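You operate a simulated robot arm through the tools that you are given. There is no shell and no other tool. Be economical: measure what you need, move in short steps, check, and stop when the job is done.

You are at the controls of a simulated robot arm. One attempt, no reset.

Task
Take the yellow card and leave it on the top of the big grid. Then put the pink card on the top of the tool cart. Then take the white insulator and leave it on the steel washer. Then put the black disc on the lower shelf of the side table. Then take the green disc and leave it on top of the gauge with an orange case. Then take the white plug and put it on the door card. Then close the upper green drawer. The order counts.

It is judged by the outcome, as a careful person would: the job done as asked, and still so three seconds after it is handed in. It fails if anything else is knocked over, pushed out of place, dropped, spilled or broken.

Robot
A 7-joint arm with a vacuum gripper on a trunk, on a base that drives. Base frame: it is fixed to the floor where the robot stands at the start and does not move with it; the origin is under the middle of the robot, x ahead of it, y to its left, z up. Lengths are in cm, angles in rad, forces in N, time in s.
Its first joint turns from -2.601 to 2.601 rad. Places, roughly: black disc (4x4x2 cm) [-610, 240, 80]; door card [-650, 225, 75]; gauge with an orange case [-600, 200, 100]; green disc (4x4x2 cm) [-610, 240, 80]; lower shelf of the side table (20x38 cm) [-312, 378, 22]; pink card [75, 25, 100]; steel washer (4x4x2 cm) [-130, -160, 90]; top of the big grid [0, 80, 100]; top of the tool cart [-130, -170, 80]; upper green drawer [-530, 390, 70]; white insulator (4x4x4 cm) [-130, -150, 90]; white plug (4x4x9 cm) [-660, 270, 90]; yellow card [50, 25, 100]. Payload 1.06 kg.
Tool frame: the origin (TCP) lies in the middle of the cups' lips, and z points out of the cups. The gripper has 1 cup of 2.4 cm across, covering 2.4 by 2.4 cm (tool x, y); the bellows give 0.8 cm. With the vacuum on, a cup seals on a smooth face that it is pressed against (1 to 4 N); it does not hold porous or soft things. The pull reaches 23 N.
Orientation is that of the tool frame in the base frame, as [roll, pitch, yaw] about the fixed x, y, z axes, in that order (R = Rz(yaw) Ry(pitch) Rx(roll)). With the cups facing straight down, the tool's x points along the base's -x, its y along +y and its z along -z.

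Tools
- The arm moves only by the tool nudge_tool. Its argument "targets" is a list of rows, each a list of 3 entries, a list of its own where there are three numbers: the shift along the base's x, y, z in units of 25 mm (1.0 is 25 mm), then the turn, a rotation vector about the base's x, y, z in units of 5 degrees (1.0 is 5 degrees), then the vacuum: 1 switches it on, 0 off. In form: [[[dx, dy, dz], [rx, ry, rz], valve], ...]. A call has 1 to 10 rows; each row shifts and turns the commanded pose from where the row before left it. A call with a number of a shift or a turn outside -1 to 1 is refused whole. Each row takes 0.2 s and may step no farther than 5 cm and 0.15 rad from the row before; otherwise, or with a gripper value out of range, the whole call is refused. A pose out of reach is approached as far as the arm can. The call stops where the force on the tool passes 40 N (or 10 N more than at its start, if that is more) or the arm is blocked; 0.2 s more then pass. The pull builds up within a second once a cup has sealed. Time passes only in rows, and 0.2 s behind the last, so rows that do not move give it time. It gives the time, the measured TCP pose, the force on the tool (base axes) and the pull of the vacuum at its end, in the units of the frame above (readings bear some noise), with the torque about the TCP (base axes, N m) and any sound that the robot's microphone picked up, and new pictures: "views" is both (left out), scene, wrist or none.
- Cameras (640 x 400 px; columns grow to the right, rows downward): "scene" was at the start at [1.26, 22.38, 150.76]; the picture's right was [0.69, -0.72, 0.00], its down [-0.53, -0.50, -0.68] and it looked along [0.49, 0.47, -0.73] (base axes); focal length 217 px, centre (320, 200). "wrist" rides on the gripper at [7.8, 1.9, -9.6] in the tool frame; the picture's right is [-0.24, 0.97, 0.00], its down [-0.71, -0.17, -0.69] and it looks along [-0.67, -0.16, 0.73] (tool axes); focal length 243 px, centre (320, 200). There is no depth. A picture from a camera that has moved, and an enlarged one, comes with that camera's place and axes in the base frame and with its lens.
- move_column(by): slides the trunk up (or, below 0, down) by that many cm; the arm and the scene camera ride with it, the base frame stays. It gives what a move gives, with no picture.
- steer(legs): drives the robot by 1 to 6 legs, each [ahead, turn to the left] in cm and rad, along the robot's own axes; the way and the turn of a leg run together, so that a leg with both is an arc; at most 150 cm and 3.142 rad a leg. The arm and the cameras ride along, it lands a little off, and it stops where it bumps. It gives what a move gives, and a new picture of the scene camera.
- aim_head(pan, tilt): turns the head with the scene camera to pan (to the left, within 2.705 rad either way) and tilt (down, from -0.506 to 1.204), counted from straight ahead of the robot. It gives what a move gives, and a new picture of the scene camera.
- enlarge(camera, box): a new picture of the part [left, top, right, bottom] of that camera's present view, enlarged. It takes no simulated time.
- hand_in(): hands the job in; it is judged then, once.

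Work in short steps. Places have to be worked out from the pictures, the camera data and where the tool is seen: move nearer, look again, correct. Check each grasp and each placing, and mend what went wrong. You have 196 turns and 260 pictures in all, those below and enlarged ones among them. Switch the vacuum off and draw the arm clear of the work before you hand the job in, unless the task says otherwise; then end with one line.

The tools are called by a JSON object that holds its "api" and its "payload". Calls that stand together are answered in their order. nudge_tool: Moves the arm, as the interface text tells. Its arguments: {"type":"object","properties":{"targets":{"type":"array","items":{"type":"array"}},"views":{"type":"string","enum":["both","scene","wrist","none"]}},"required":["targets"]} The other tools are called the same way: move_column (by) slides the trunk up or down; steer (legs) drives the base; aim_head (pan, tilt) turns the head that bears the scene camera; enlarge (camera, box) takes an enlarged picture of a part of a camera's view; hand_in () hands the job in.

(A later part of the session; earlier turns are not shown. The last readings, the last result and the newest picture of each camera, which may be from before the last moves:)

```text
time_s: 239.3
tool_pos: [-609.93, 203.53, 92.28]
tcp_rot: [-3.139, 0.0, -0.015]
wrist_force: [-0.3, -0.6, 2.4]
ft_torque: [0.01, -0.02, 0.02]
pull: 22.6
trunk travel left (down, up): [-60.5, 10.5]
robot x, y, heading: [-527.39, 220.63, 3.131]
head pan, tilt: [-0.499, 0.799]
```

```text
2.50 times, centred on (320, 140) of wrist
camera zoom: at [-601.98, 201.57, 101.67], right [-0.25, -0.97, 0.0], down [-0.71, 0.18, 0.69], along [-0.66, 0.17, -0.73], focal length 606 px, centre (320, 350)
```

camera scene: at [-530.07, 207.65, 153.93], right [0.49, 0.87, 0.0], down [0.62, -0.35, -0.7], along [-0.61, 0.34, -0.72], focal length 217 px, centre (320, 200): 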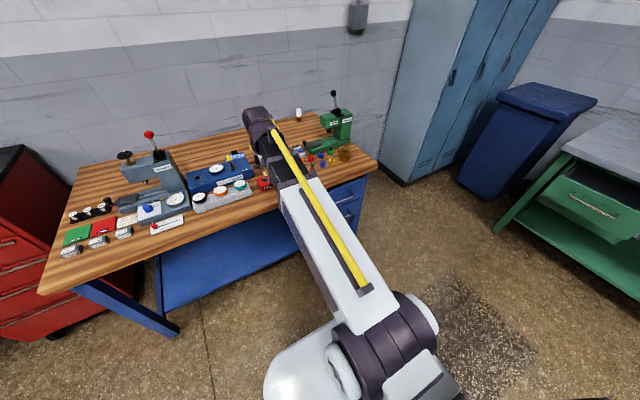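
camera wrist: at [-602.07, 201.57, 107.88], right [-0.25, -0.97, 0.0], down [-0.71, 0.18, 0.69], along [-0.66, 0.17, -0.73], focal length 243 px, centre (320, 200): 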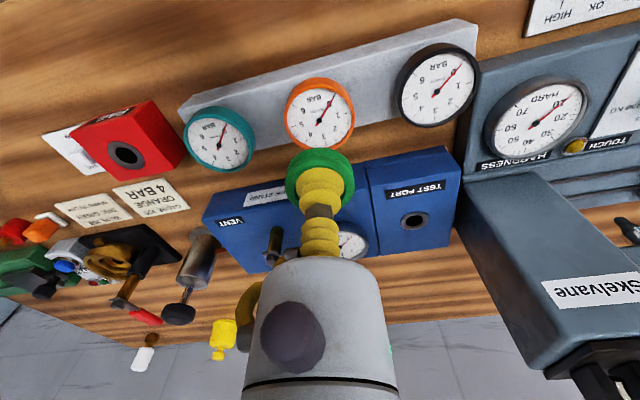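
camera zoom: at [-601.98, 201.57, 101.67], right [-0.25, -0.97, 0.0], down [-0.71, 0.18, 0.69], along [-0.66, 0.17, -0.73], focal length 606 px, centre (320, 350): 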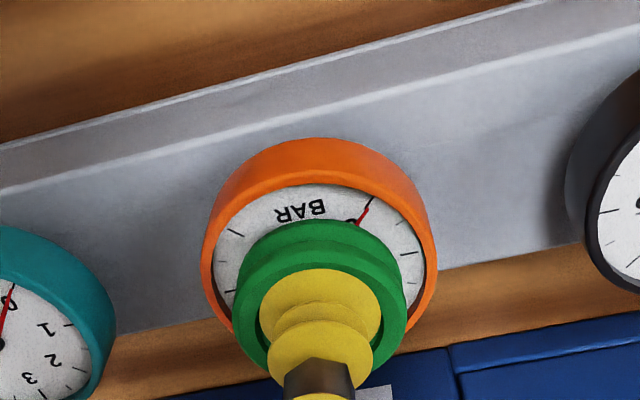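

Centred on the dial. A touch lower, then release and rise.

{"api": "nudge_tool", "payload": {"targets": [[[0, 0, -0.06], [0, 0, 0], 1], [[0, 0, 0], [0, 0, 0], 0], [[0, 0, 0], [0, 0, 0], 0], [[0, 0, 0], [0, 0, 0], 0], [[0, 0, 0], [0, 0, 0], 0], [[0, 0, 0.2], [0, 0, 0], 0], [[0, 0, 0.5], [0, 0, 0], 0], [[0, 0, 1], [0, 0, 0], 0], [[0, 0, 1], [0, 0, 0], 0], [[0, 0, 1], [0, 0, 0], 0]], "views": "wrist"}}

```text
time_s: 241.5
tool_pos: [-609.84, 203.62, 101.44]
tcp_rot: [-3.138, -0.001, -0.014]
wrist_force: [-0.1, -0.5, -0.1]
ft_torque: [-0.01, 0.01, -0.01]
pull: 0.1
trunk travel left (down, up): [-60.5, 10.5]
robot x, y, heading: [-527.43, 220.86, 3.13]
head pan, tilt: [-0.499, 0.799]
camera wrist: at [-601.95, 201.57, 110.78], right [-0.25, -0.97, 0.0], down [-0.71, 0.18, 0.69], along [-0.66, 0.17, -0.73], focal length 243 px, centre (320, 200)
```

wrist: 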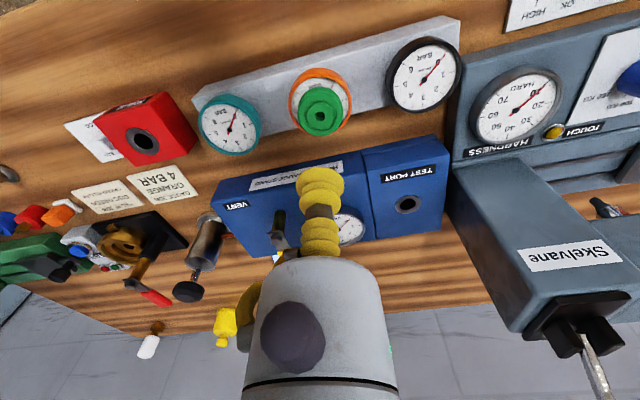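

Green disc sits on the orange gauge. The white plug is at ≈(−663, 265, top 92), behind the green press (lever ball ≈(−626, 266, 113)), so I'll approach along a line at lower y. Retract the arm first, then sidestep to y≈238.

{"api": "nudge_tool", "payload": {"targets": [[[1, 0.8, 0.3], [0, 0, 0], 0], [[1, 0.8, 0.3], [0, 0, 0], 0], [[1, 0.8, 0.3], [0, 0, 0], 0], [[1, 0.8, 0.3], [0, 0, 0], 0], [[1, 0.8, 0.3], [0, 0, 0], 0], [[1, 0.8, 0.3], [0, 0, 0], 0], [[1, 0.8, 0], [0, 0, 0], 0], [[0.8, 0.8, 0], [0, 0, 0], 0]], "views": "none"}}

{"api": "steer", "payload": {"legs": [[0, -1.56], [17, 0], [0, 1.57]]}}

{"api": "aim_head", "payload": {"pan": -0.3, "tilt": 0.8}}

```text
time_s: 243.3
tool_pos: [-590.17, 219.52, 105.79]
tcp_rot: [3.141, 0.0, -0.017]
wrist_force: [0.5, -0.9, 0.7]
ft_torque: [0.0, -0.03, 0.01]
pull: 0.1
trunk travel left (down, up): [-60.5, 10.5]
robot x, y, heading: [-527.25, 220.94, 3.129]
head pan, tilt: [-0.499, 0.799]
```

```text
time_s: 252.3
tool_pos: [-590.19, 235.98, 105.84]
tcp_rot: [-3.139, 0.001, -0.007]
wrist_force: [0.4, 0.1, 0.4]
ft_torque: [-0.01, 0.0, 0.03]
pull: 0.1
trunk travel left (down, up): [-60.5, 10.5]
robot x, y, heading: [-526.91, 237.96, 3.14]
head pan, tilt: [-0.499, 0.799]
camera scene: at [-529.95, 224.61, 153.93], right [0.48, 0.88, 0.0], down [0.63, -0.35, -0.7], along [-0.61, 0.34, -0.72], focal length 217 px, centre (320, 200)
```

scene: 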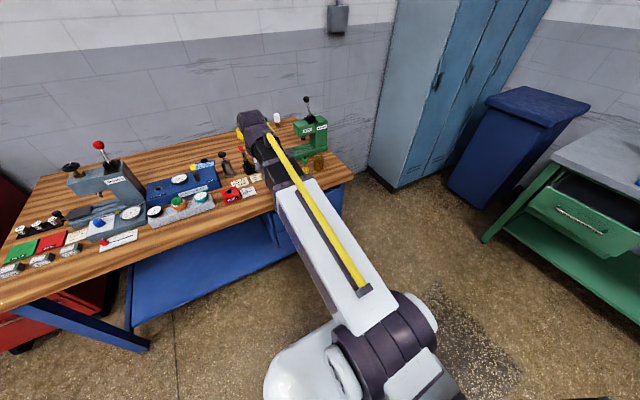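

```text
time_s: 253.1
tool_pos: [-590.28, 235.91, 105.73]
tcp_rot: [-3.141, 0.0, -0.006]
wrist_force: [0.0, 0.6, 0.1]
ft_torque: [0.03, 0.03, 0.0]
pull: 0.1
trunk travel left (down, up): [-60.5, 10.5]
robot x, y, heading: [-527.21, 237.6, 3.138]
head pan, tilt: [-0.3, 0.799]
camera scene: at [-530.58, 223.15, 153.93], right [0.3, 0.95, 0.0], down [0.68, -0.22, -0.7], along [-0.66, 0.21, -0.72], focal length 217 px, centre (320, 200)
```

scene: 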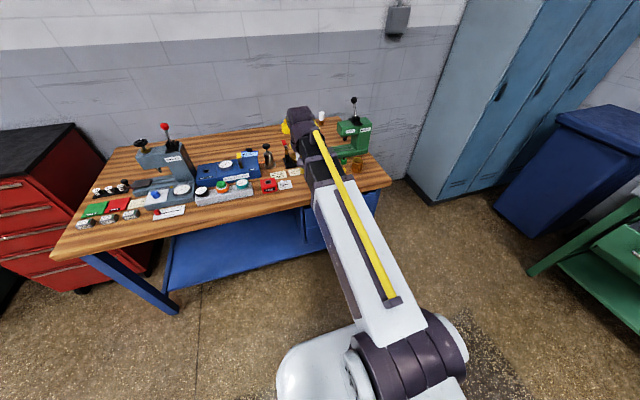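

Estimates agree (ball ≈(−626,269,113), plug ≈(−663,266)). Drive ahead 30 cm and check.

{"api": "steer", "payload": {"legs": [[30, 0]]}}

{"api": "aim_head", "payload": {"pan": 0.3, "tilt": 1.2}}

```text
time_s: 255.1
tool_pos: [-620.43, 235.97, 105.78]
tcp_rot: [-3.14, 0.001, -0.007]
wrist_force: [-0.6, -0.1, -0.3]
ft_torque: [0.0, 0.03, 0.0]
pull: 0.1
trunk travel left (down, up): [-60.5, 10.5]
robot x, y, heading: [-557.25, 238.01, 3.136]
head pan, tilt: [-0.3, 0.799]
camera scene: at [-560.71, 223.29, 153.93], right [0.3, 0.95, 0.0], down [0.68, -0.22, -0.7], along [-0.67, 0.21, -0.72], focal length 217 px, centre (320, 200)
```

scene: 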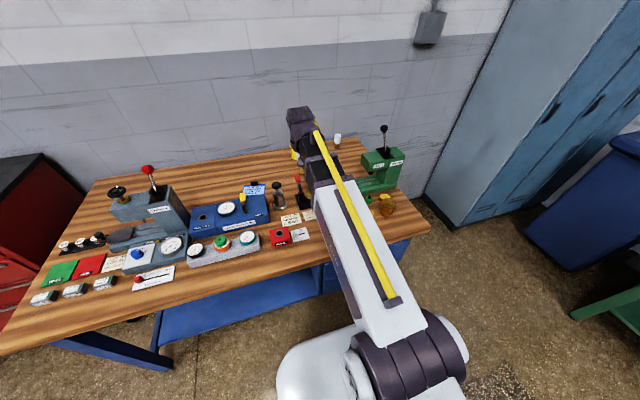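

```text
time_s: 256.1
tool_pos: [-620.41, 236.05, 105.83]
tcp_rot: [-3.139, 0.0, -0.006]
wrist_force: [-0.3, 0.9, 0.5]
ft_torque: [0.0, -0.02, -0.01]
pull: 0.1
trunk travel left (down, up): [-60.5, 10.5]
robot x, y, heading: [-557.62, 238.3, 3.138]
head pan, tilt: [0.3, 1.201]
camera scene: at [-558.37, 219.24, 151.16], right [-0.29, 0.96, 0.0], down [0.89, 0.27, -0.36], along [-0.35, -0.11, -0.93], focal length 217 px, centre (320, 200)
```

scene: 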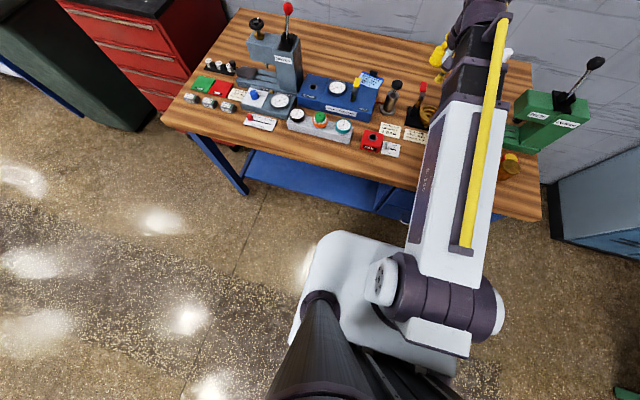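

Base front is at ≈−591, bench shelf/legs at ≈−604..−608. Advance 11 cm more.

{"api": "steer", "payload": {"legs": [[11, 0]]}}

{"api": "nudge_tool", "payload": {"targets": [[[-0.4, 0, 0], [0, 0, 0], 0]], "views": "wrist"}}

```text
time_s: 257.3
tool_pos: [-631.59, 236.12, 105.67]
tcp_rot: [-3.14, 0.0, -0.006]
wrist_force: [0.2, 0.3, 0.1]
ft_torque: [-0.01, 0.0, -0.01]
pull: 0.1
trunk travel left (down, up): [-60.5, 10.5]
robot x, y, heading: [-568.64, 237.98, 3.133]
head pan, tilt: [0.3, 1.201]
camera scene: at [-569.49, 219.29, 151.16], right [-0.29, 0.96, 0.0], down [0.89, 0.27, -0.36], along [-0.35, -0.11, -0.93], focal length 217 px, centre (320, 200)
```

scene: 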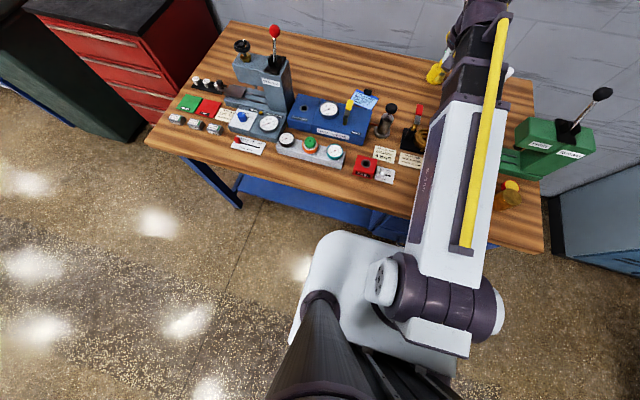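

```text
time_s: 257.7
tool_pos: [-632.56, 236.14, 105.74]
tcp_rot: [-3.139, 0.001, -0.006]
wrist_force: [-0.2, -0.2, 0.9]
ft_torque: [0.01, 0.02, -0.02]
pull: 0.0
trunk travel left (down, up): [-60.5, 10.5]
robot x, y, heading: [-568.43, 237.67, 3.132]
head pan, tilt: [0.3, 1.201]
camera wrist: at [-624.65, 234.15, 115.19], right [-0.24, -0.97, 0.0], down [-0.71, 0.17, 0.69], along [-0.66, 0.17, -0.73], focal length 243 px, centre (320, 200)
```

wrist: 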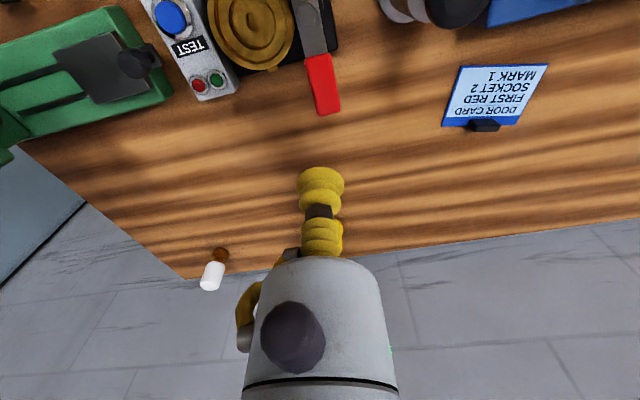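

Excellent view: door card flat at ≈(−640.5, 216, 84); plug top at ≈(−662, 265.2, 92). Raise the trunk 10 cm so the arm slopes down over the press, then move out over the plug.

{"api": "move_column", "payload": {"by": 10}}

{"api": "nudge_tool", "payload": {"targets": [[[-1, 0.7, 0], [0, 0, 0], 0], [[-1, 0.7, 0], [0, 0, 0], 0], [[-1, 0.7, 0], [0, 0, 0], 0], [[-1, 0.7, 0], [0, 0, 0], 0], [[-1, 0.8, 0], [0, 0, 0], 0], [[-1, 0.8, 0], [0, 0, 0], 0], [[-1, 0.8, 0], [0, 0, 0], 0], [[-1, 0.8, 0], [0, 0, 0], 0]], "views": "both"}}

```text
time_s: 259.1
tool_pos: [-632.54, 236.07, 115.64]
tcp_rot: [-3.14, -0.001, -0.007]
wrist_force: [0.4, -0.5, 0.4]
ft_torque: [-0.02, 0.04, -0.02]
pull: 0.0
trunk travel left (down, up): [-70.5, 0.5]
robot x, y, heading: [-568.51, 238.25, 3.136]
head pan, tilt: [0.3, 1.201]
```

```text
time_s: 260.9
tool_pos: [-652.66, 251.18, 115.78]
tcp_rot: [-3.14, 0.001, -0.006]
wrist_force: [-0.1, 0.9, 0.2]
ft_torque: [-0.01, 0.0, -0.01]
pull: 0.0
trunk travel left (down, up): [-70.5, 0.5]
robot x, y, heading: [-568.68, 238.13, 3.138]
head pan, tilt: [0.3, 1.201]
camera scene: at [-569.52, 219.32, 161.16], right [-0.29, 0.96, 0.0], down [0.89, 0.27, -0.36], along [-0.35, -0.11, -0.93], focal length 217 px, centre (320, 200)
camera wrist: at [-644.7, 249.19, 125.2], right [-0.24, -0.97, 0.0], down [-0.71, 0.17, 0.69], along [-0.66, 0.17, -0.73], focal length 243 px, centre (320, 200)
```

scene: 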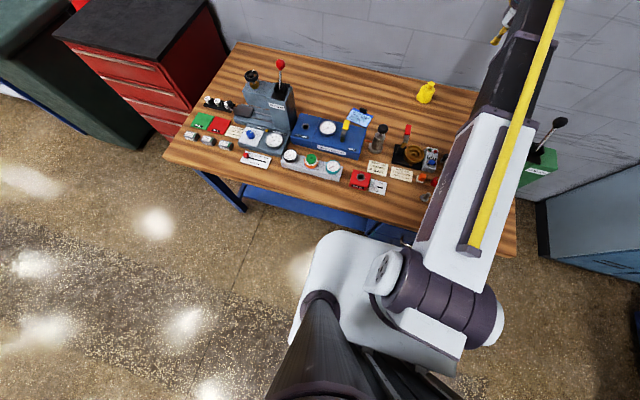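
wrist: 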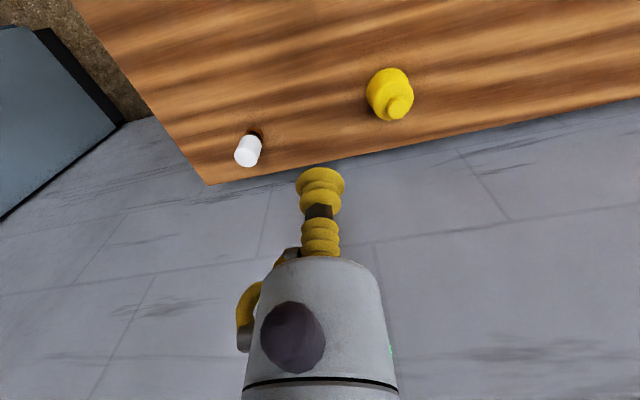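

Plug top ≈ (−661.6, 265.1, 93.5). Move over it at z≈103 and look.

{"api": "nudge_tool", "payload": {"targets": [[[-0.7, 1, 0], [0, 0, 0], 0], [[-0.7, 1, 0], [0, 0, 0], 0], [[-0.7, 1, 0], [0, 0, 0], 0], [[-0.7, 1, 0], [0, 0, 0], 0], [[-0.6, 1, -1], [0, 0, 0], 0], [[0, 0.4, -1], [0, 0, 0], 0], [[0, 0, -1], [0, 0, 0], 0], [[0, 0, -1], [0, 0, 0], 0], [[0, 0, -1], [0, 0, 0], 0]], "views": "both"}}

```text
time_s: 262.9
tool_pos: [-660.97, 264.61, 103.13]
tcp_rot: [-3.14, -0.001, -0.008]
wrist_force: [0.2, 1.0, -0.5]
ft_torque: [0.01, 0.02, 0.0]
pull: 0.1
trunk travel left (down, up): [-70.5, 0.5]
robot x, y, heading: [-568.57, 238.17, 3.135]
head pan, tilt: [0.3, 1.201]
camera scene: at [-569.5, 219.31, 161.16], right [-0.29, 0.96, 0.0], down [0.89, 0.27, -0.36], along [-0.35, -0.11, -0.93], focal length 217 px, centre (320, 200)
camera wrist: at [-653.1, 262.69, 112.57], right [-0.24, -0.97, 0.0], down [-0.71, 0.17, 0.69], along [-0.66, 0.17, -0.73], focal length 243 px, centre (320, 200)
```

scene: 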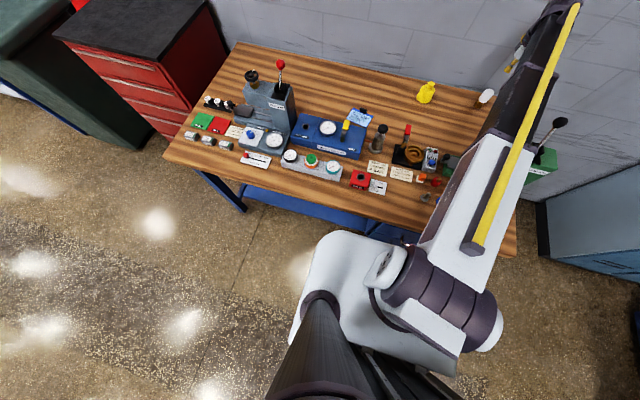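
wrist: 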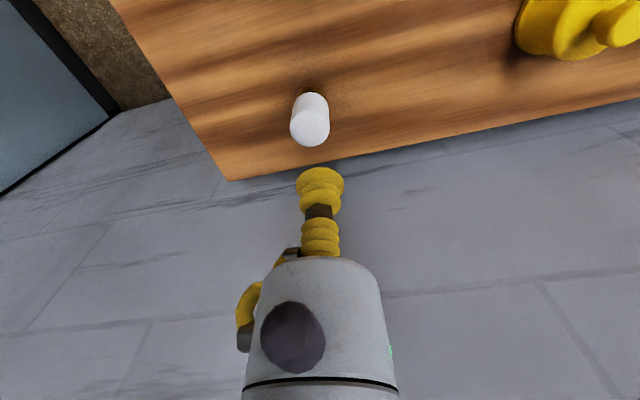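

Plug top refined ≈ (−662.1, 265.8). Correct and lower to ~96.

{"api": "nudge_tool", "payload": {"targets": [[[-0.42, 0.45, -1], [0, 0, 0], 1], [[0, 0, -1], [0, 0, 0], 1], [[0, 0, -0.8], [0, 0, 0], 1], [[0, 0, 0], [0, 0, 0], 1]], "views": "none"}}

{"api": "enlarge", "payload": {"camera": "wrist", "box": [260, 90, 380, 210]}}

```text
time_s: 263.9
tool_pos: [-662.07, 265.7, 96.23]
tcp_rot: [-3.138, 0.0, -0.007]
wrist_force: [0.4, -0.3, 0.2]
ft_torque: [0.01, 0.0, 0.01]
pull: 0.1
trunk travel left (down, up): [-70.5, 0.5]
robot x, y, heading: [-568.61, 238.19, 3.13]
head pan, tilt: [0.3, 1.201]
```

```text
3.33 times, centred on (320, 150) of wrist
camera zoom: at [-654.2, 263.81, 105.63], right [-0.24, -0.97, 0.0], down [-0.71, 0.17, 0.69], along [-0.66, 0.17, -0.73], focal length 809 px, centre (320, 367)
```

zoom: 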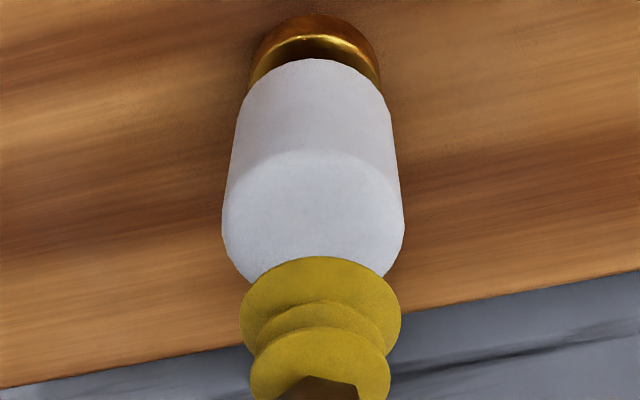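

Aligned (top face centre matches within ~0.1 cm). Lower and press gently.

{"api": "nudge_tool", "payload": {"targets": [[[0, 0.05, -0.5], [0, 0, 0], 1], [[0, 0, -0.3], [0, 0, 0], 1], [[0, 0, 0], [0, 0, 0], 1]], "views": "none"}}

```text
time_s: 264.6
tool_pos: [-662.06, 265.79, 94.27]
tcp_rot: [-3.139, -0.001, -0.007]
wrist_force: [-0.3, 0.4, 0.0]
ft_torque: [0.0, 0.01, 0.03]
pull: 0.1
trunk travel left (down, up): [-70.5, 0.5]
robot x, y, heading: [-568.67, 238.36, 3.14]
head pan, tilt: [0.3, 1.201]
```

{"api": "nudge_tool", "payload": {"targets": [[[0, 0, -0.2], [0, 0, 0], 1], [[0, 0, -0.1], [0, 0, 0], 1], [[0, 0, 0], [0, 0, 0], 1]], "views": "none"}}

{"api": "enlarge", "payload": {"camera": "wrist", "box": [260, 90, 380, 210]}}

```text
time_s: 265.4
tool_pos: [-662.03, 265.82, 93.4]
tcp_rot: [-3.139, 0.0, -0.006]
wrist_force: [-0.7, 0.6, -0.1]
ft_torque: [0.03, -0.03, -0.01]
pull: 0.0
trunk travel left (down, up): [-70.5, 0.5]
robot x, y, heading: [-568.54, 238.23, 3.14]
head pan, tilt: [0.3, 1.201]
```

```text
3.33 times, centred on (320, 150) of wrist
camera zoom: at [-654.18, 263.94, 102.91], right [-0.24, -0.97, 0.0], down [-0.71, 0.17, 0.69], along [-0.66, 0.17, -0.73], focal length 809 px, centre (320, 367)
```

zoom: 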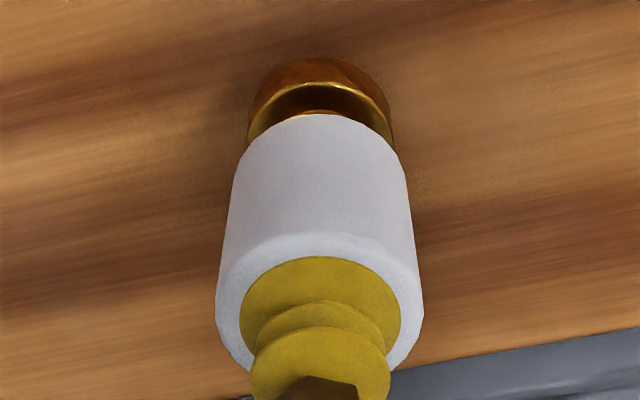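

Concentric; just above contact. Press a little more.

{"api": "nudge_tool", "payload": {"targets": [[[0, 0, -0.12], [0, 0, 0], 1], [[0, 0, -0.08], [0, 0, 0], 1], [[0, 0, 0], [0, 0, 0], 1], [[0, 0, 0], [0, 0, 0], 1], [[0, 0, 0], [0, 0, 0], 1]], "views": "none"}}

```text
time_s: 266.6
tool_pos: [-661.96, 265.95, 93.04]
tcp_rot: [-3.14, 0.0, -0.008]
wrist_force: [0.1, -0.3, 0.2]
ft_torque: [0.0, -0.03, 0.01]
pull: 0.1
trunk travel left (down, up): [-70.5, 0.5]
robot x, y, heading: [-568.6, 238.03, 3.135]
head pan, tilt: [0.3, 1.201]
```

{"api": "nudge_tool", "payload": {"targets": [[[0, 0, -0.12], [0, 0, 0], 1], [[0, 0, -0.06], [0, 0, 0], 1], [[0, 0, 0], [0, 0, 0], 1], [[0, 0, 0], [0, 0, 0], 1], [[0, 0, 0], [0, 0, 0], 1]], "views": "none"}}

```text
time_s: 267.9
tool_pos: [-662.12, 265.85, 92.62]
tcp_rot: [-3.139, 0.0, -0.006]
wrist_force: [-0.4, 1.1, 0.1]
ft_torque: [-0.01, 0.0, -0.03]
pull: 0.1
trunk travel left (down, up): [-70.5, 0.5]
robot x, y, heading: [-568.86, 238.38, 3.134]
head pan, tilt: [0.3, 1.201]
```

{"api": "nudge_tool", "payload": {"targets": [[[0, 0, -0.1], [0, 0, 0], 1], [[0, 0, -0.06], [0, 0, 0], 1], [[0, 0, 0], [0, 0, 0], 1], [[0, 0, 0], [0, 0, 0], 1]], "views": "none"}}

{"api": "enlarge", "payload": {"camera": "wrist", "box": [260, 90, 380, 210]}}

```text
time_s: 268.9
tool_pos: [-661.94, 265.83, 92.13]
tcp_rot: [-3.139, 0.0, -0.007]
wrist_force: [-0.3, 0.3, 2.8]
ft_torque: [0.0, -0.01, 0.0]
pull: 0.1
trunk travel left (down, up): [-70.5, 0.5]
robot x, y, heading: [-568.7, 238.06, 3.132]
head pan, tilt: [0.3, 1.201]
```

```text
3.33 times, centred on (320, 150) of wrist
camera zoom: at [-654.16, 263.92, 101.62], right [-0.24, -0.97, 0.0], down [-0.71, 0.17, 0.69], along [-0.66, 0.17, -0.73], focal length 809 px, centre (320, 367)
```

zoom: 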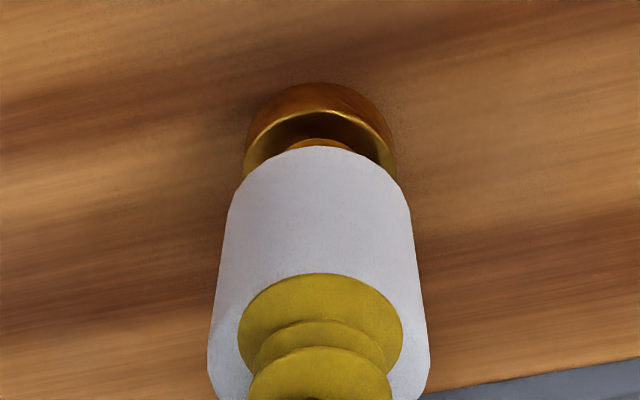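

Contact, but the cup is ~0.6 cm nearer than the top's centre. Lift, shift outward, and press again.

{"api": "nudge_tool", "payload": {"targets": [[[0, 0, 0.3], [0, 0, 0], 1], [[-0.24, 0.04, 0], [0, 0, 0], 1], [[0, 0, -0.25], [0, 0, 0], 1], [[0, 0, -0.05], [0, 0, 0], 1], [[0, 0, 0], [0, 0, 0], 1], [[0, 0, 0], [0, 0, 0], 1]], "views": "none"}}

{"api": "enlarge", "payload": {"camera": "wrist", "box": [260, 90, 380, 210]}}

```text
time_s: 270.2
tool_pos: [-662.5, 265.92, 92.38]
tcp_rot: [-3.14, 0.0, -0.008]
wrist_force: [-0.9, 0.8, 16.7]
ft_torque: [0.03, 0.07, -0.01]
pull: 23.5
trunk travel left (down, up): [-70.5, 0.5]
robot x, y, heading: [-568.79, 238.13, 3.137]
head pan, tilt: [0.3, 1.201]
```

```text
3.33 times, centred on (320, 150) of wrist
camera zoom: at [-654.7, 263.98, 101.74], right [-0.24, -0.97, 0.0], down [-0.71, 0.17, 0.69], along [-0.67, 0.17, -0.73], focal length 809 px, centre (320, 367)
```

zoom: 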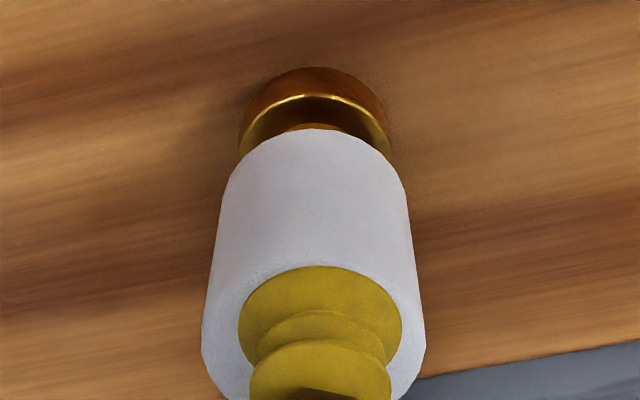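

Sealed (23.5 N). Lift a few centimetres and see whether the brass foot comes along.

{"api": "nudge_tool", "payload": {"targets": [[[0, 0, 0.4], [0, 0, 0], 1], [[0, 0, 1], [0, 0, 0], 1], [[0, 0, 1], [0, 0, 0], 1], [[0, 0, 1], [0, 0, 0], 1], [[0, 0, 0], [0, 0, 0], 1]], "views": "wrist"}}

```text
time_s: 271.4
tool_pos: [-662.62, 265.95, 100.74]
tcp_rot: [-3.14, -0.003, -0.009]
wrist_force: [-0.9, 0.5, -0.8]
ft_torque: [0.01, -0.02, 0.0]
pull: 23.1
trunk travel left (down, up): [-70.5, 0.5]
robot x, y, heading: [-568.36, 238.19, 3.139]
head pan, tilt: [0.3, 1.201]
camera wrist: at [-654.83, 264.02, 110.12], right [-0.24, -0.97, 0.0], down [-0.71, 0.17, 0.69], along [-0.66, 0.17, -0.73], focal length 243 px, centre (320, 200)
```

wrist: 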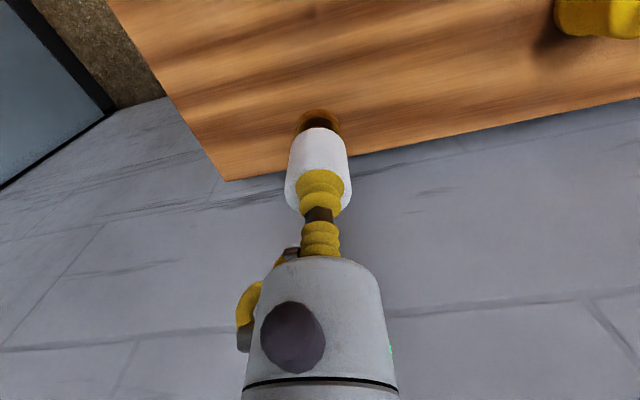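

Enlarge to see the foot.

{"api": "enlarge", "payload": {"camera": "wrist", "box": [260, 80, 380, 200]}}

```text
3.33 times, centred on (320, 140) of wrist
camera zoom: at [-654.83, 264.02, 110.12], right [-0.24, -0.97, 0.0], down [-0.71, 0.17, 0.69], along [-0.66, 0.17, -0.73], focal length 809 px, centre (320, 400)
```

zoom: 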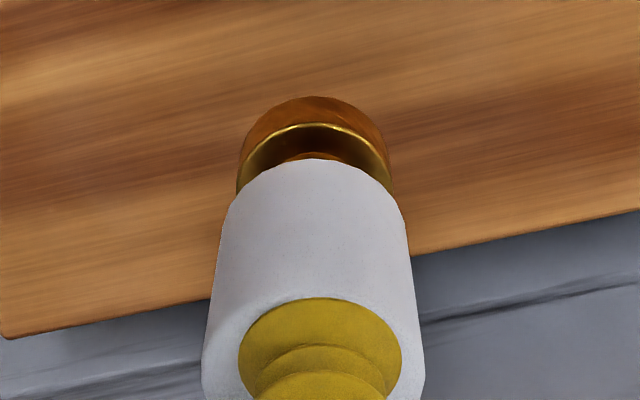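

The brass foot is part of the plug (whole plug lifted). Raise to ~107 and carry it to the door card; target (−639.8, 214.8), clear of the card's tab.

{"api": "nudge_tool", "payload": {"targets": [[[0, 0, 1], [0, 0, 0], 1], [[0, 0, 1], [0, 0, 0], 1], [[0, 0, 0.6], [0, 0, 0], 1], [[0.4, -1, 0], [0, 0, 0], 1], [[0.4, -1, 0], [0, 0, 0], 1], [[0.4, -1, 0], [0, 0, 0], 1], [[0.4, -1, 0], [0, 0, 0], 1], [[0.4, -1, 0], [0, 0, 0], 1], [[0.4, -1, 0], [0, 0, 0], 1], [[0.4, -1, 0], [0, 0, 0], 1]], "views": "none"}}

{"api": "nudge_tool", "payload": {"targets": [[[0.4, -1, 0], [0, 0, 0], 1], [[0.4, -1, 0], [0, 0, 0], 1], [[0.4, -1, 0], [0, 0, 0], 1], [[0.4, -1, 0], [0, 0, 0], 1], [[0.4, -1, 0], [0, 0, 0], 1], [[0.3, -1, 0], [0, 0, 0], 1], [[0.3, -1, 0], [0, 0, 0], 1], [[0.3, -1, 0], [0, 0, 0], 1], [[0.3, -1, 0], [0, 0, 0], 1]], "views": "both"}}

```text
time_s: 273.6
tool_pos: [-655.55, 248.23, 107.14]
tcp_rot: [-3.14, 0.0, -0.008]
wrist_force: [1.0, 0.1, -1.5]
ft_torque: [-0.03, -0.05, 0.05]
pull: 22.5
trunk travel left (down, up): [-70.5, 0.5]
robot x, y, heading: [-568.47, 238.4, 3.135]
head pan, tilt: [0.3, 1.201]
```

```text
time_s: 275.6
tool_pos: [-647.69, 225.85, 107.15]
tcp_rot: [-3.141, 0.0, -0.008]
wrist_force: [0.0, 0.6, -2.0]
ft_torque: [0.05, 0.0, -0.01]
pull: 22.6
trunk travel left (down, up): [-70.5, 0.5]
robot x, y, heading: [-568.21, 238.31, 3.134]
head pan, tilt: [0.3, 1.201]
camera scene: at [-569.49, 219.27, 161.15], right [-0.29, 0.96, 0.0], down [0.89, 0.27, -0.36], along [-0.35, -0.11, -0.93], focal length 217 px, centre (320, 200)
camera wrist: at [-639.86, 223.95, 116.55], right [-0.24, -0.97, 0.0], down [-0.71, 0.17, 0.69], along [-0.66, 0.17, -0.73], focal length 243 px, centre (320, 200)
```

scene: 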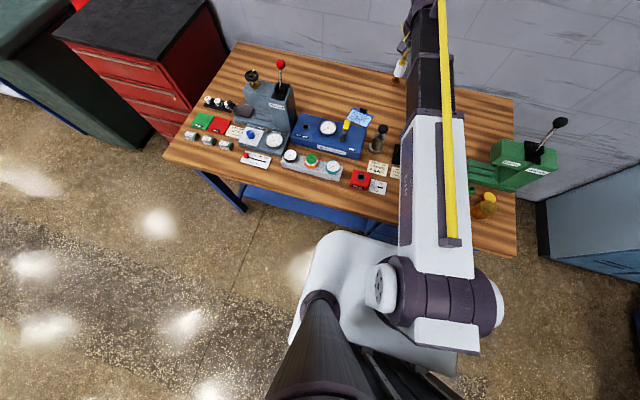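
wrist: 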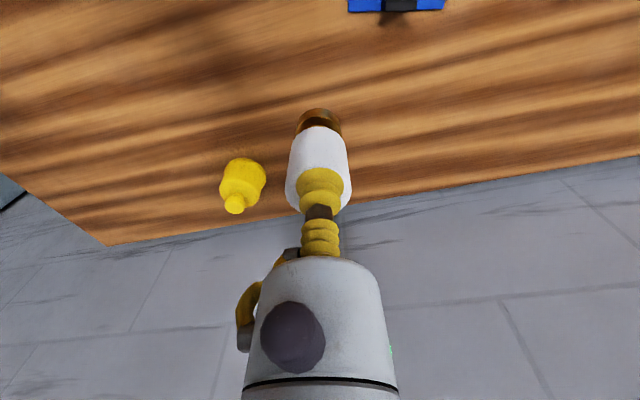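

Card's back edge reads (−643.4,222)–(−645.5,212), consistent. Move over target and look.

{"api": "nudge_tool", "payload": {"targets": [[[0.8, -1, 0], [0, 0, 0], 1], [[0.8, -1, 0], [0, 0, 0], 1], [[0.8, -1, 0], [0, 0, 0], 1], [[0.76, -1, 0], [0, 0, 0], 1], [[0, -0.4, 0], [0, 0, 0], 1], [[0, 0, -0.8], [0, 0, 0], 1], [[0, 0, 0], [0, 0, 0], 1]], "views": "both"}}

```text
time_s: 277.2
tool_pos: [-639.8, 214.86, 105.19]
tcp_rot: [-3.14, -0.001, -0.006]
wrist_force: [1.1, -0.6, -2.2]
ft_torque: [0.0, -0.01, 0.01]
pull: 23.4
trunk travel left (down, up): [-70.5, 0.5]
robot x, y, heading: [-568.48, 238.31, 3.138]
head pan, tilt: [0.3, 1.201]
camera scene: at [-569.5, 219.28, 161.16], right [-0.29, 0.96, 0.0], down [0.89, 0.27, -0.36], along [-0.35, -0.11, -0.93], focal length 217 px, centre (320, 200)
camera wrist: at [-631.91, 212.93, 114.58], right [-0.24, -0.97, 0.0], down [-0.71, 0.17, 0.69], along [-0.66, 0.17, -0.73], focal length 243 px, centre (320, 200)
```

scene: 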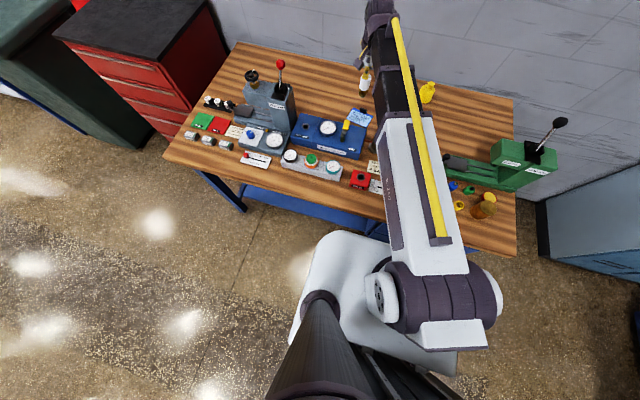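
wrist: 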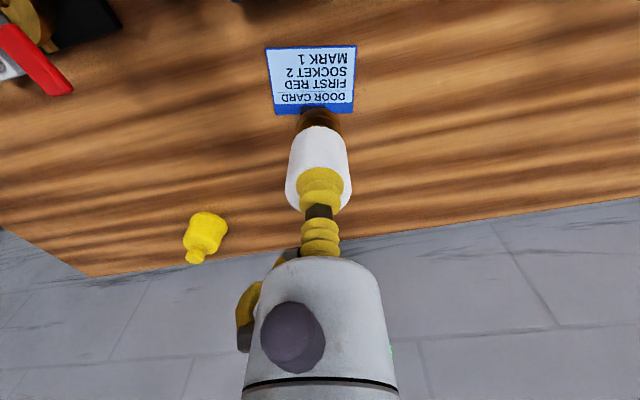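

Card centre confirmed (−640.5, 216.2); plug axis is ≈(−640.2, 214.9), on the card and clear of the tab. Descend to ~96.

{"api": "nudge_tool", "payload": {"targets": [[[0, 0, -1], [0, 0, 0], 1], [[0, 0, -1], [0, 0, 0], 1], [[0, 0, -1], [0, 0, 0], 1], [[0, 0, -0.6], [0, 0, 0], 1], [[0, 0, 0], [0, 0, 0], 1]], "views": "both"}}

```text
time_s: 278.4
tool_pos: [-639.77, 214.91, 96.08]
tcp_rot: [-3.139, 0.002, -0.008]
wrist_force: [0.4, -0.1, -1.8]
ft_torque: [0.0, -0.02, -0.01]
pull: 22.8
trunk travel left (down, up): [-70.5, 0.5]
robot x, y, heading: [-568.58, 237.97, 3.141]
head pan, tilt: [0.3, 1.201]
camera scene: at [-569.5, 219.29, 161.16], right [-0.29, 0.96, 0.0], down [0.89, 0.27, -0.36], along [-0.35, -0.11, -0.93], focal length 217 px, centre (320, 200)
camera wrist: at [-631.88, 212.99, 105.57], right [-0.24, -0.97, 0.0], down [-0.71, 0.17, 0.69], along [-0.66, 0.17, -0.73], focal length 243 px, centre (320, 200)
```

scene: 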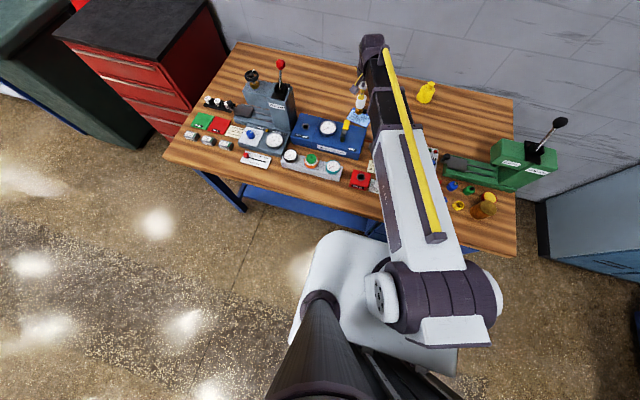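
wrist: 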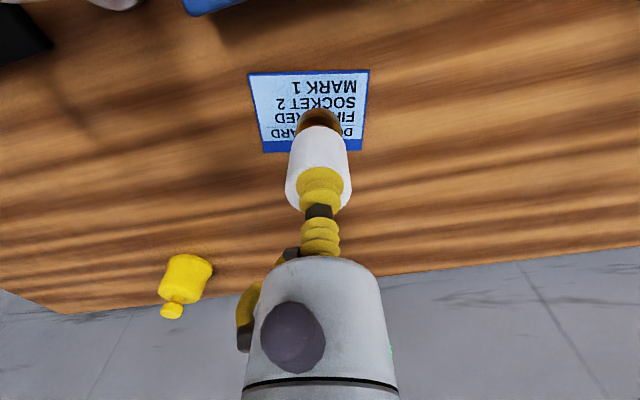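

Step down further.

{"api": "nudge_tool", "payload": {"targets": [[[0, 0, -0.5], [0, 0, 0], 1], [[0, 0, -0.3], [0, 0, 0], 1], [[0, 0, 0], [0, 0, 0], 1]], "views": "none"}}

{"api": "enlarge", "payload": {"camera": "wrist", "box": [240, 60, 400, 220]}}

```text
time_s: 279.2
tool_pos: [-639.62, 214.97, 94.14]
tcp_rot: [-3.139, 0.0, -0.007]
wrist_force: [0.0, 0.3, -0.5]
ft_torque: [0.01, 0.0, 0.04]
pull: 23.2
trunk travel left (down, up): [-70.5, 0.5]
robot x, y, heading: [-568.57, 238.21, 3.138]
head pan, tilt: [0.3, 1.201]
```

```text
2.50 times, centred on (320, 140) of wrist
camera zoom: at [-631.88, 213.03, 103.54], right [-0.24, -0.97, 0.0], down [-0.71, 0.17, 0.69], along [-0.66, 0.17, -0.73], focal length 606 px, centre (320, 350)
```

zoom: 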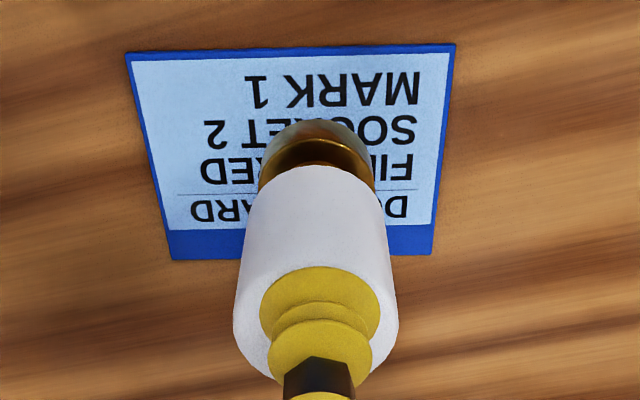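

Good placement over the card. Continue down to contact.

{"api": "nudge_tool", "payload": {"targets": [[[0, 0, -0.2], [0, 0, 0], 1], [[0, 0, -0.15], [0, 0, 0], 1], [[0, 0, 0], [0, 0, 0], 1]], "views": "none"}}

```text
time_s: 280.1
tool_pos: [-639.86, 214.89, 93.32]
tcp_rot: [-3.141, 0.0, -0.006]
wrist_force: [-1.0, -0.7, -1.1]
ft_torque: [0.0, -0.01, 0.02]
pull: 23.1
trunk travel left (down, up): [-70.5, 0.5]
robot x, y, heading: [-568.38, 238.27, 3.136]
head pan, tilt: [0.3, 1.201]
```

{"api": "nudge_tool", "payload": {"targets": [[[0, 0, -0.12], [0, 0, 0], 1], [[0, 0, -0.1], [0, 0, 0], 1], [[0, 0, 0], [0, 0, 0], 1]], "views": "none"}}

```text
time_s: 280.9
tool_pos: [-639.74, 214.84, 92.87]
tcp_rot: [-3.141, 0.001, -0.007]
wrist_force: [0.0, 0.7, 8.4]
ft_torque: [0.02, 0.04, 0.02]
pull: 23.0
trunk travel left (down, up): [-70.5, 0.5]
robot x, y, heading: [-568.49, 238.0, 3.138]
head pan, tilt: [0.3, 1.201]
```

Contact at 8 N. Release and rise straight up.

{"api": "nudge_tool", "payload": {"targets": [[[0, 0, 0.04], [0, 0, 0], 1], [[0, 0, 0], [0, 0, 0], 0], [[0, 0, 0], [0, 0, 0], 0], [[0, 0, 0], [0, 0, 0], 0], [[0, 0, 0], [0, 0, 0], 0], [[0, 0, 0.2], [0, 0, 0], 0], [[0, 0, 0.5], [0, 0, 0], 0], [[0, 0, 1], [0, 0, 0], 0], [[0, 0, 1], [0, 0, 0], 0], [[0, 0, 1], [0, 0, 0], 0]], "views": "both"}}

```text
time_s: 283.1
tool_pos: [-639.71, 215.0, 102.18]
tcp_rot: [-3.139, 0.001, -0.005]
wrist_force: [0.3, 0.0, 0.1]
ft_torque: [0.01, 0.04, 0.0]
pull: 0.0
trunk travel left (down, up): [-70.5, 0.5]
robot x, y, heading: [-568.28, 238.29, 3.138]
head pan, tilt: [0.3, 1.201]
camera scene: at [-569.48, 219.29, 161.15], right [-0.29, 0.96, 0.0], down [0.89, 0.27, -0.36], along [-0.35, -0.11, -0.93], focal length 217 px, centre (320, 200)
camera wrist: at [-631.92, 213.0, 111.57], right [-0.24, -0.97, 0.0], down [-0.71, 0.17, 0.69], along [-0.66, 0.17, -0.73], focal length 243 px, centre (320, 200)
```

scene: 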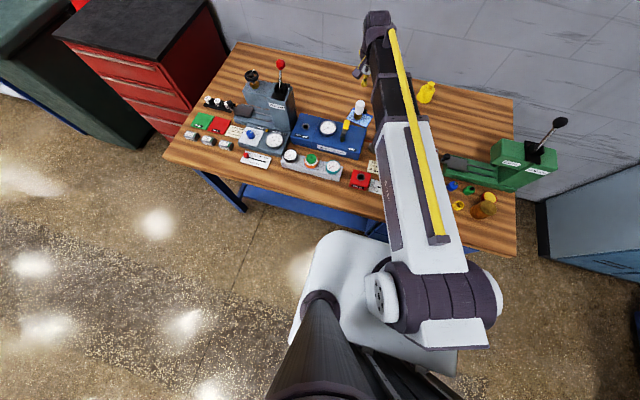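
wrist: 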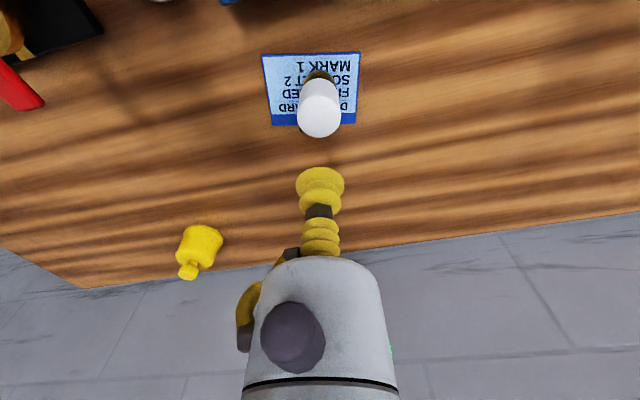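

The plug stands on the door card. Now raise, retract and back away from the bench, then turn north to look at the drawer.

{"api": "nudge_tool", "payload": {"targets": [[[0, 0, 1], [0, 0, 0], 0], [[0, 0, 1], [0, 0, 0], 0], [[0, 0, 1], [0, 0, 0], 0], [[0, 0, 0.8], [0, 0, 0], 0], [[0, 1, 0], [0, 0, 0], 0], [[0, 1, 0], [0, 0, 0], 0], [[0.3, 1, 0], [0, 0, 0], 0], [[0.5, 1, 0], [0, 0, 0], 0], [[0.5, 1, 0], [0, 0, 0], 0], [[0.5, 1, 0], [0, 0, 0], 0]], "views": "none"}}

{"api": "steer", "payload": {"legs": [[-46, 0], [0, -1.57]]}}

{"api": "aim_head", "payload": {"pan": 0.25, "tilt": 0.75}}

```text
time_s: 285.2
tool_pos: [-635.21, 229.94, 111.6]
tcp_rot: [-3.14, 0.002, -0.008]
wrist_force: [0.3, -0.3, 0.4]
ft_torque: [-0.03, 0.01, 0.01]
pull: 0.0
trunk travel left (down, up): [-70.5, 0.5]
robot x, y, heading: [-568.88, 238.12, 3.14]
head pan, tilt: [0.3, 1.201]
```

```text
time_s: 291.8
tool_pos: [-531.43, 304.57, 111.76]
tcp_rot: [-3.139, -0.001, -1.568]
wrist_force: [-0.5, -0.7, 0.2]
ft_torque: [0.0, -0.03, -0.01]
pull: 0.0
trunk travel left (down, up): [-70.5, 0.5]
robot x, y, heading: [-522.71, 237.99, 1.58]
head pan, tilt: [0.3, 1.201]
camera scene: at [-541.37, 238.52, 161.16], right [0.95, 0.3, 0.0], down [0.28, -0.89, -0.36], along [-0.11, 0.35, -0.93], focal length 217 px, centre (320, 200)
```

scene: 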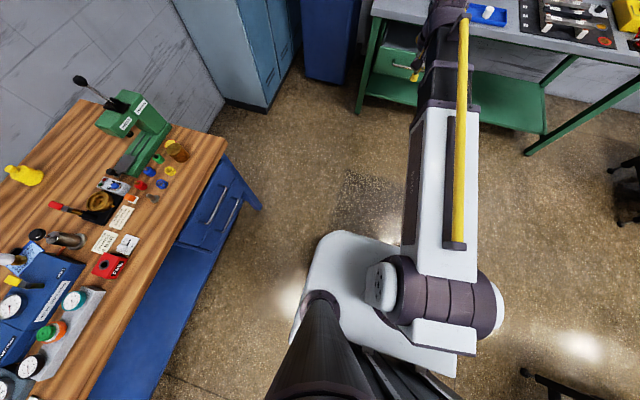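

```text
time_s: 292.7
tool_pos: [-531.46, 304.65, 111.61]
tcp_rot: [-3.141, 0.0, -1.567]
wrist_force: [0.7, 0.3, 0.5]
ft_torque: [-0.01, 0.06, 0.0]
pull: 0.1
trunk travel left (down, up): [-70.5, 0.5]
robot x, y, heading: [-522.56, 237.98, 1.578]
head pan, tilt: [0.25, 0.75]
camera scene: at [-541.79, 241.2, 164.32], right [0.97, 0.25, 0.0], down [0.17, -0.66, -0.73], along [-0.18, 0.71, -0.68], focal length 217 px, centre (320, 200)
```

scene: 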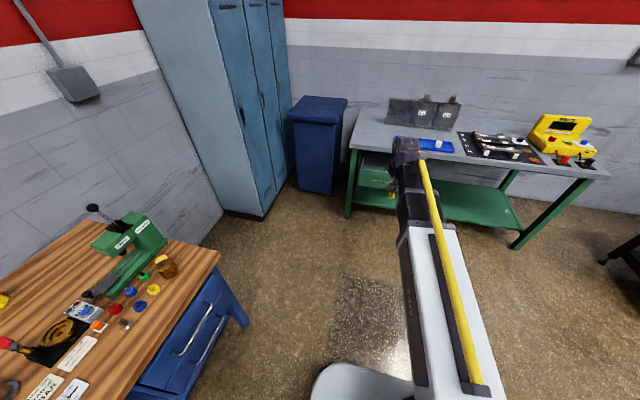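

The drawer is hidden behind the arm; shift the tool right 25 cm to see it.

{"api": "nudge_tool", "payload": {"targets": [[[1, 0, 0], [0, 0, 0], 0], [[1, 0, 0], [0, 0, 0], 0], [[1, 0, 0], [0, 0, 0], 0], [[1, 0, 0], [0, 0, 0], 0], [[1, 0, 0], [0, 0, 0], 0], [[1, 0, 0], [0, 0, 0], 0], [[1, 0, 0], [0, 0, 0], 0], [[1, 0, 0], [0, 0, 0], 0], [[1, 0, 0], [0, 0, 0], 0], [[1, 0, 0], [0, 0, 0], 0]], "views": "scene"}}

{"api": "enlarge", "payload": {"camera": "scene", "box": [310, 90, 510, 240]}}

```text
time_s: 294.9
tool_pos: [-506.42, 304.56, 111.58]
tcp_rot: [-3.14, 0.001, -1.566]
wrist_force: [0.6, 0.0, 0.1]
ft_torque: [-0.05, -0.03, 0.01]
pull: 0.0
trunk travel left (down, up): [-70.5, 0.5]
robot x, y, heading: [-522.86, 238.34, 1.584]
head pan, tilt: [0.25, 0.75]
camera scene: at [-541.76, 241.2, 164.33], right [0.97, 0.25, 0.0], down [0.17, -0.66, -0.73], along [-0.18, 0.71, -0.68], focal length 217 px, centre (320, 200)
```

scene: 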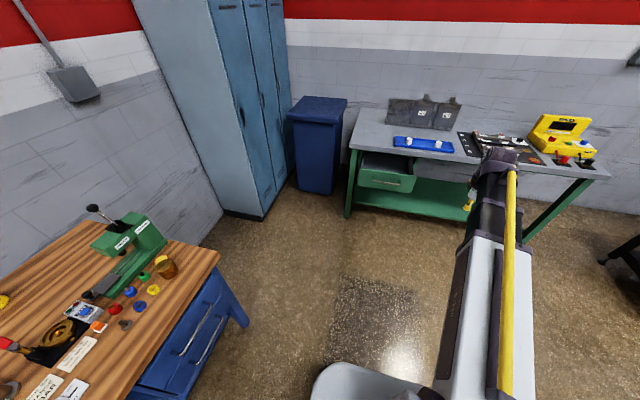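

```text
2.67 times, centred on (410, 165) of scene
camera zoom: at [-541.76, 241.2, 164.33], right [0.97, 0.25, 0.0], down [0.17, -0.66, -0.73], along [-0.18, 0.71, -0.68], focal length 578 px, centre (80, 293)
```

zoom: 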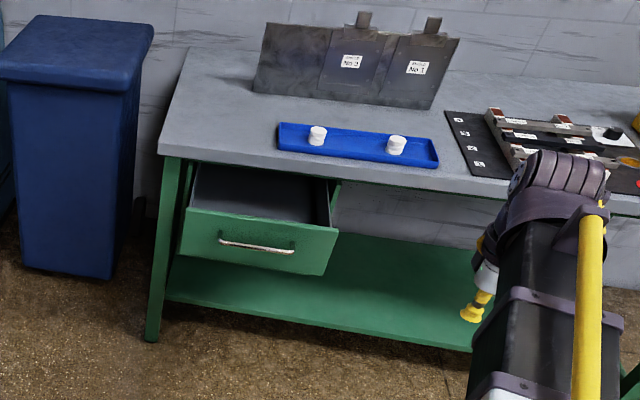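

Drawer face: x −546..−506, z 59..75, y≈374, handle at z≈68; closed plane ≈ y 394. I'll rotate the tool to point forward (+y), swinging the TCP about the wrist, then lower the trunk and push.

{"api": "nudge_tool", "payload": {"targets": [[[-0.4, 0.7, 0.03], [1, 0, 0], 0], [[-0.4, 0.69, 0.09], [1, 0, 0], 0], [[-0.4, 0.68, 0.15], [1, 0, 0], 0], [[-0.4, 0.67, 0.21], [1, 0, 0], 0], [[-0.4, 0.65, 0.27], [1, 0, 0], 0], [[-0.4, 0.62, 0.32], [1, 0, 0], 0], [[-0.4, 0.59, 0.38], [1, 0, 0], 0], [[-0.4, 0.56, 0.43], [1, 0, 0], 0], [[-0.4, 0.52, 0.47], [1, 0, 0], 0]], "views": "scene"}}

```text
time_s: 296.9
tool_pos: [-515.47, 318.77, 117.46]
tcp_rot: [-3.135, 0.788, -1.566]
wrist_force: [-0.8, -0.2, 0.1]
ft_torque: [-0.02, -0.01, 0.02]
pull: 0.0
trunk travel left (down, up): [-70.5, 0.5]
robot x, y, heading: [-522.73, 237.82, 1.578]
head pan, tilt: [0.25, 0.75]
camera scene: at [-541.8, 241.2, 164.33], right [0.97, 0.25, 0.0], down [0.17, -0.66, -0.73], along [-0.18, 0.71, -0.68], focal length 217 px, centre (320, 200)
```

scene: 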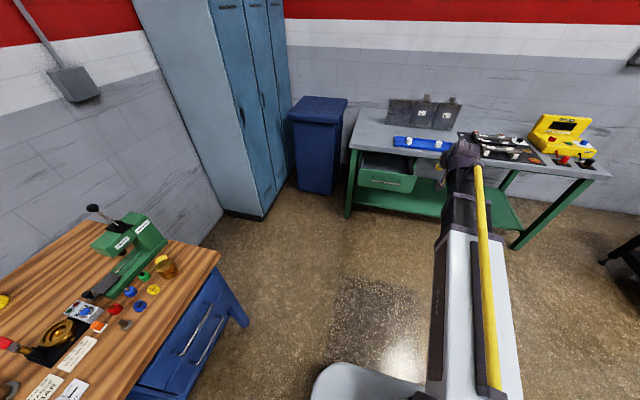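

Works: 45° so far. Continue to horizontal.

{"api": "nudge_tool", "payload": {"targets": [[[-0.4, 0.47, 0.52], [1, 0, 0], 0], [[-0.4, 0.43, 0.56], [1, 0, 0], 0], [[-0.4, 0.38, 0.59], [1, 0, 0], 0], [[-0.4, 0.32, 0.62], [1, 0, 0], 0], [[-0.4, 0.27, 0.65], [1, 0, 0], 0], [[-0.4, 0.21, 0.67], [1, 0, 0], 0], [[-0.4, 0.15, 0.68], [1, 0, 0], 0], [[-0.4, 0.09, 0.69], [1, 0, 0], 0], [[-0.4, 0.03, 0.7], [1, 0, 0], 0]], "views": "both"}}

```text
time_s: 298.9
tool_pos: [-524.48, 324.6, 131.82]
tcp_rot: [-1.233, 1.567, 0.337]
wrist_force: [-0.2, -0.4, -0.2]
ft_torque: [0.03, 0.01, -0.01]
pull: 0.1
trunk travel left (down, up): [-70.5, 0.5]
robot x, y, heading: [-522.92, 238.05, 1.575]
head pan, tilt: [0.25, 0.75]
camera scene: at [-541.79, 241.2, 164.33], right [0.97, 0.25, 0.0], down [0.17, -0.66, -0.73], along [-0.18, 0.71, -0.68], focal length 217 px, centre (320, 200)
camera wrist: at [-526.34, 315.1, 123.73], right [-0.97, 0.0, 0.23], down [0.17, -0.69, 0.71], along [0.16, 0.73, 0.67], focal length 243 px, centre (320, 200)
```

scene: 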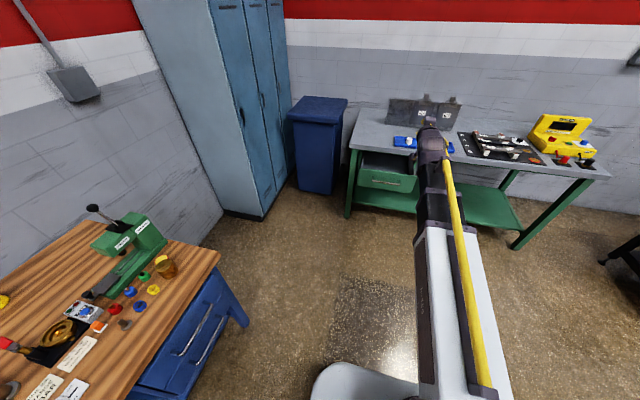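
wrist: 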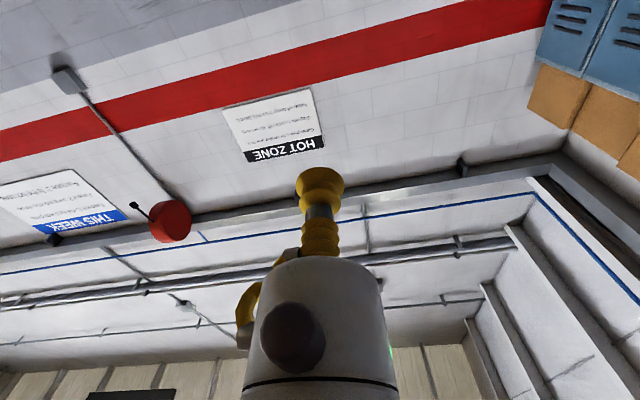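

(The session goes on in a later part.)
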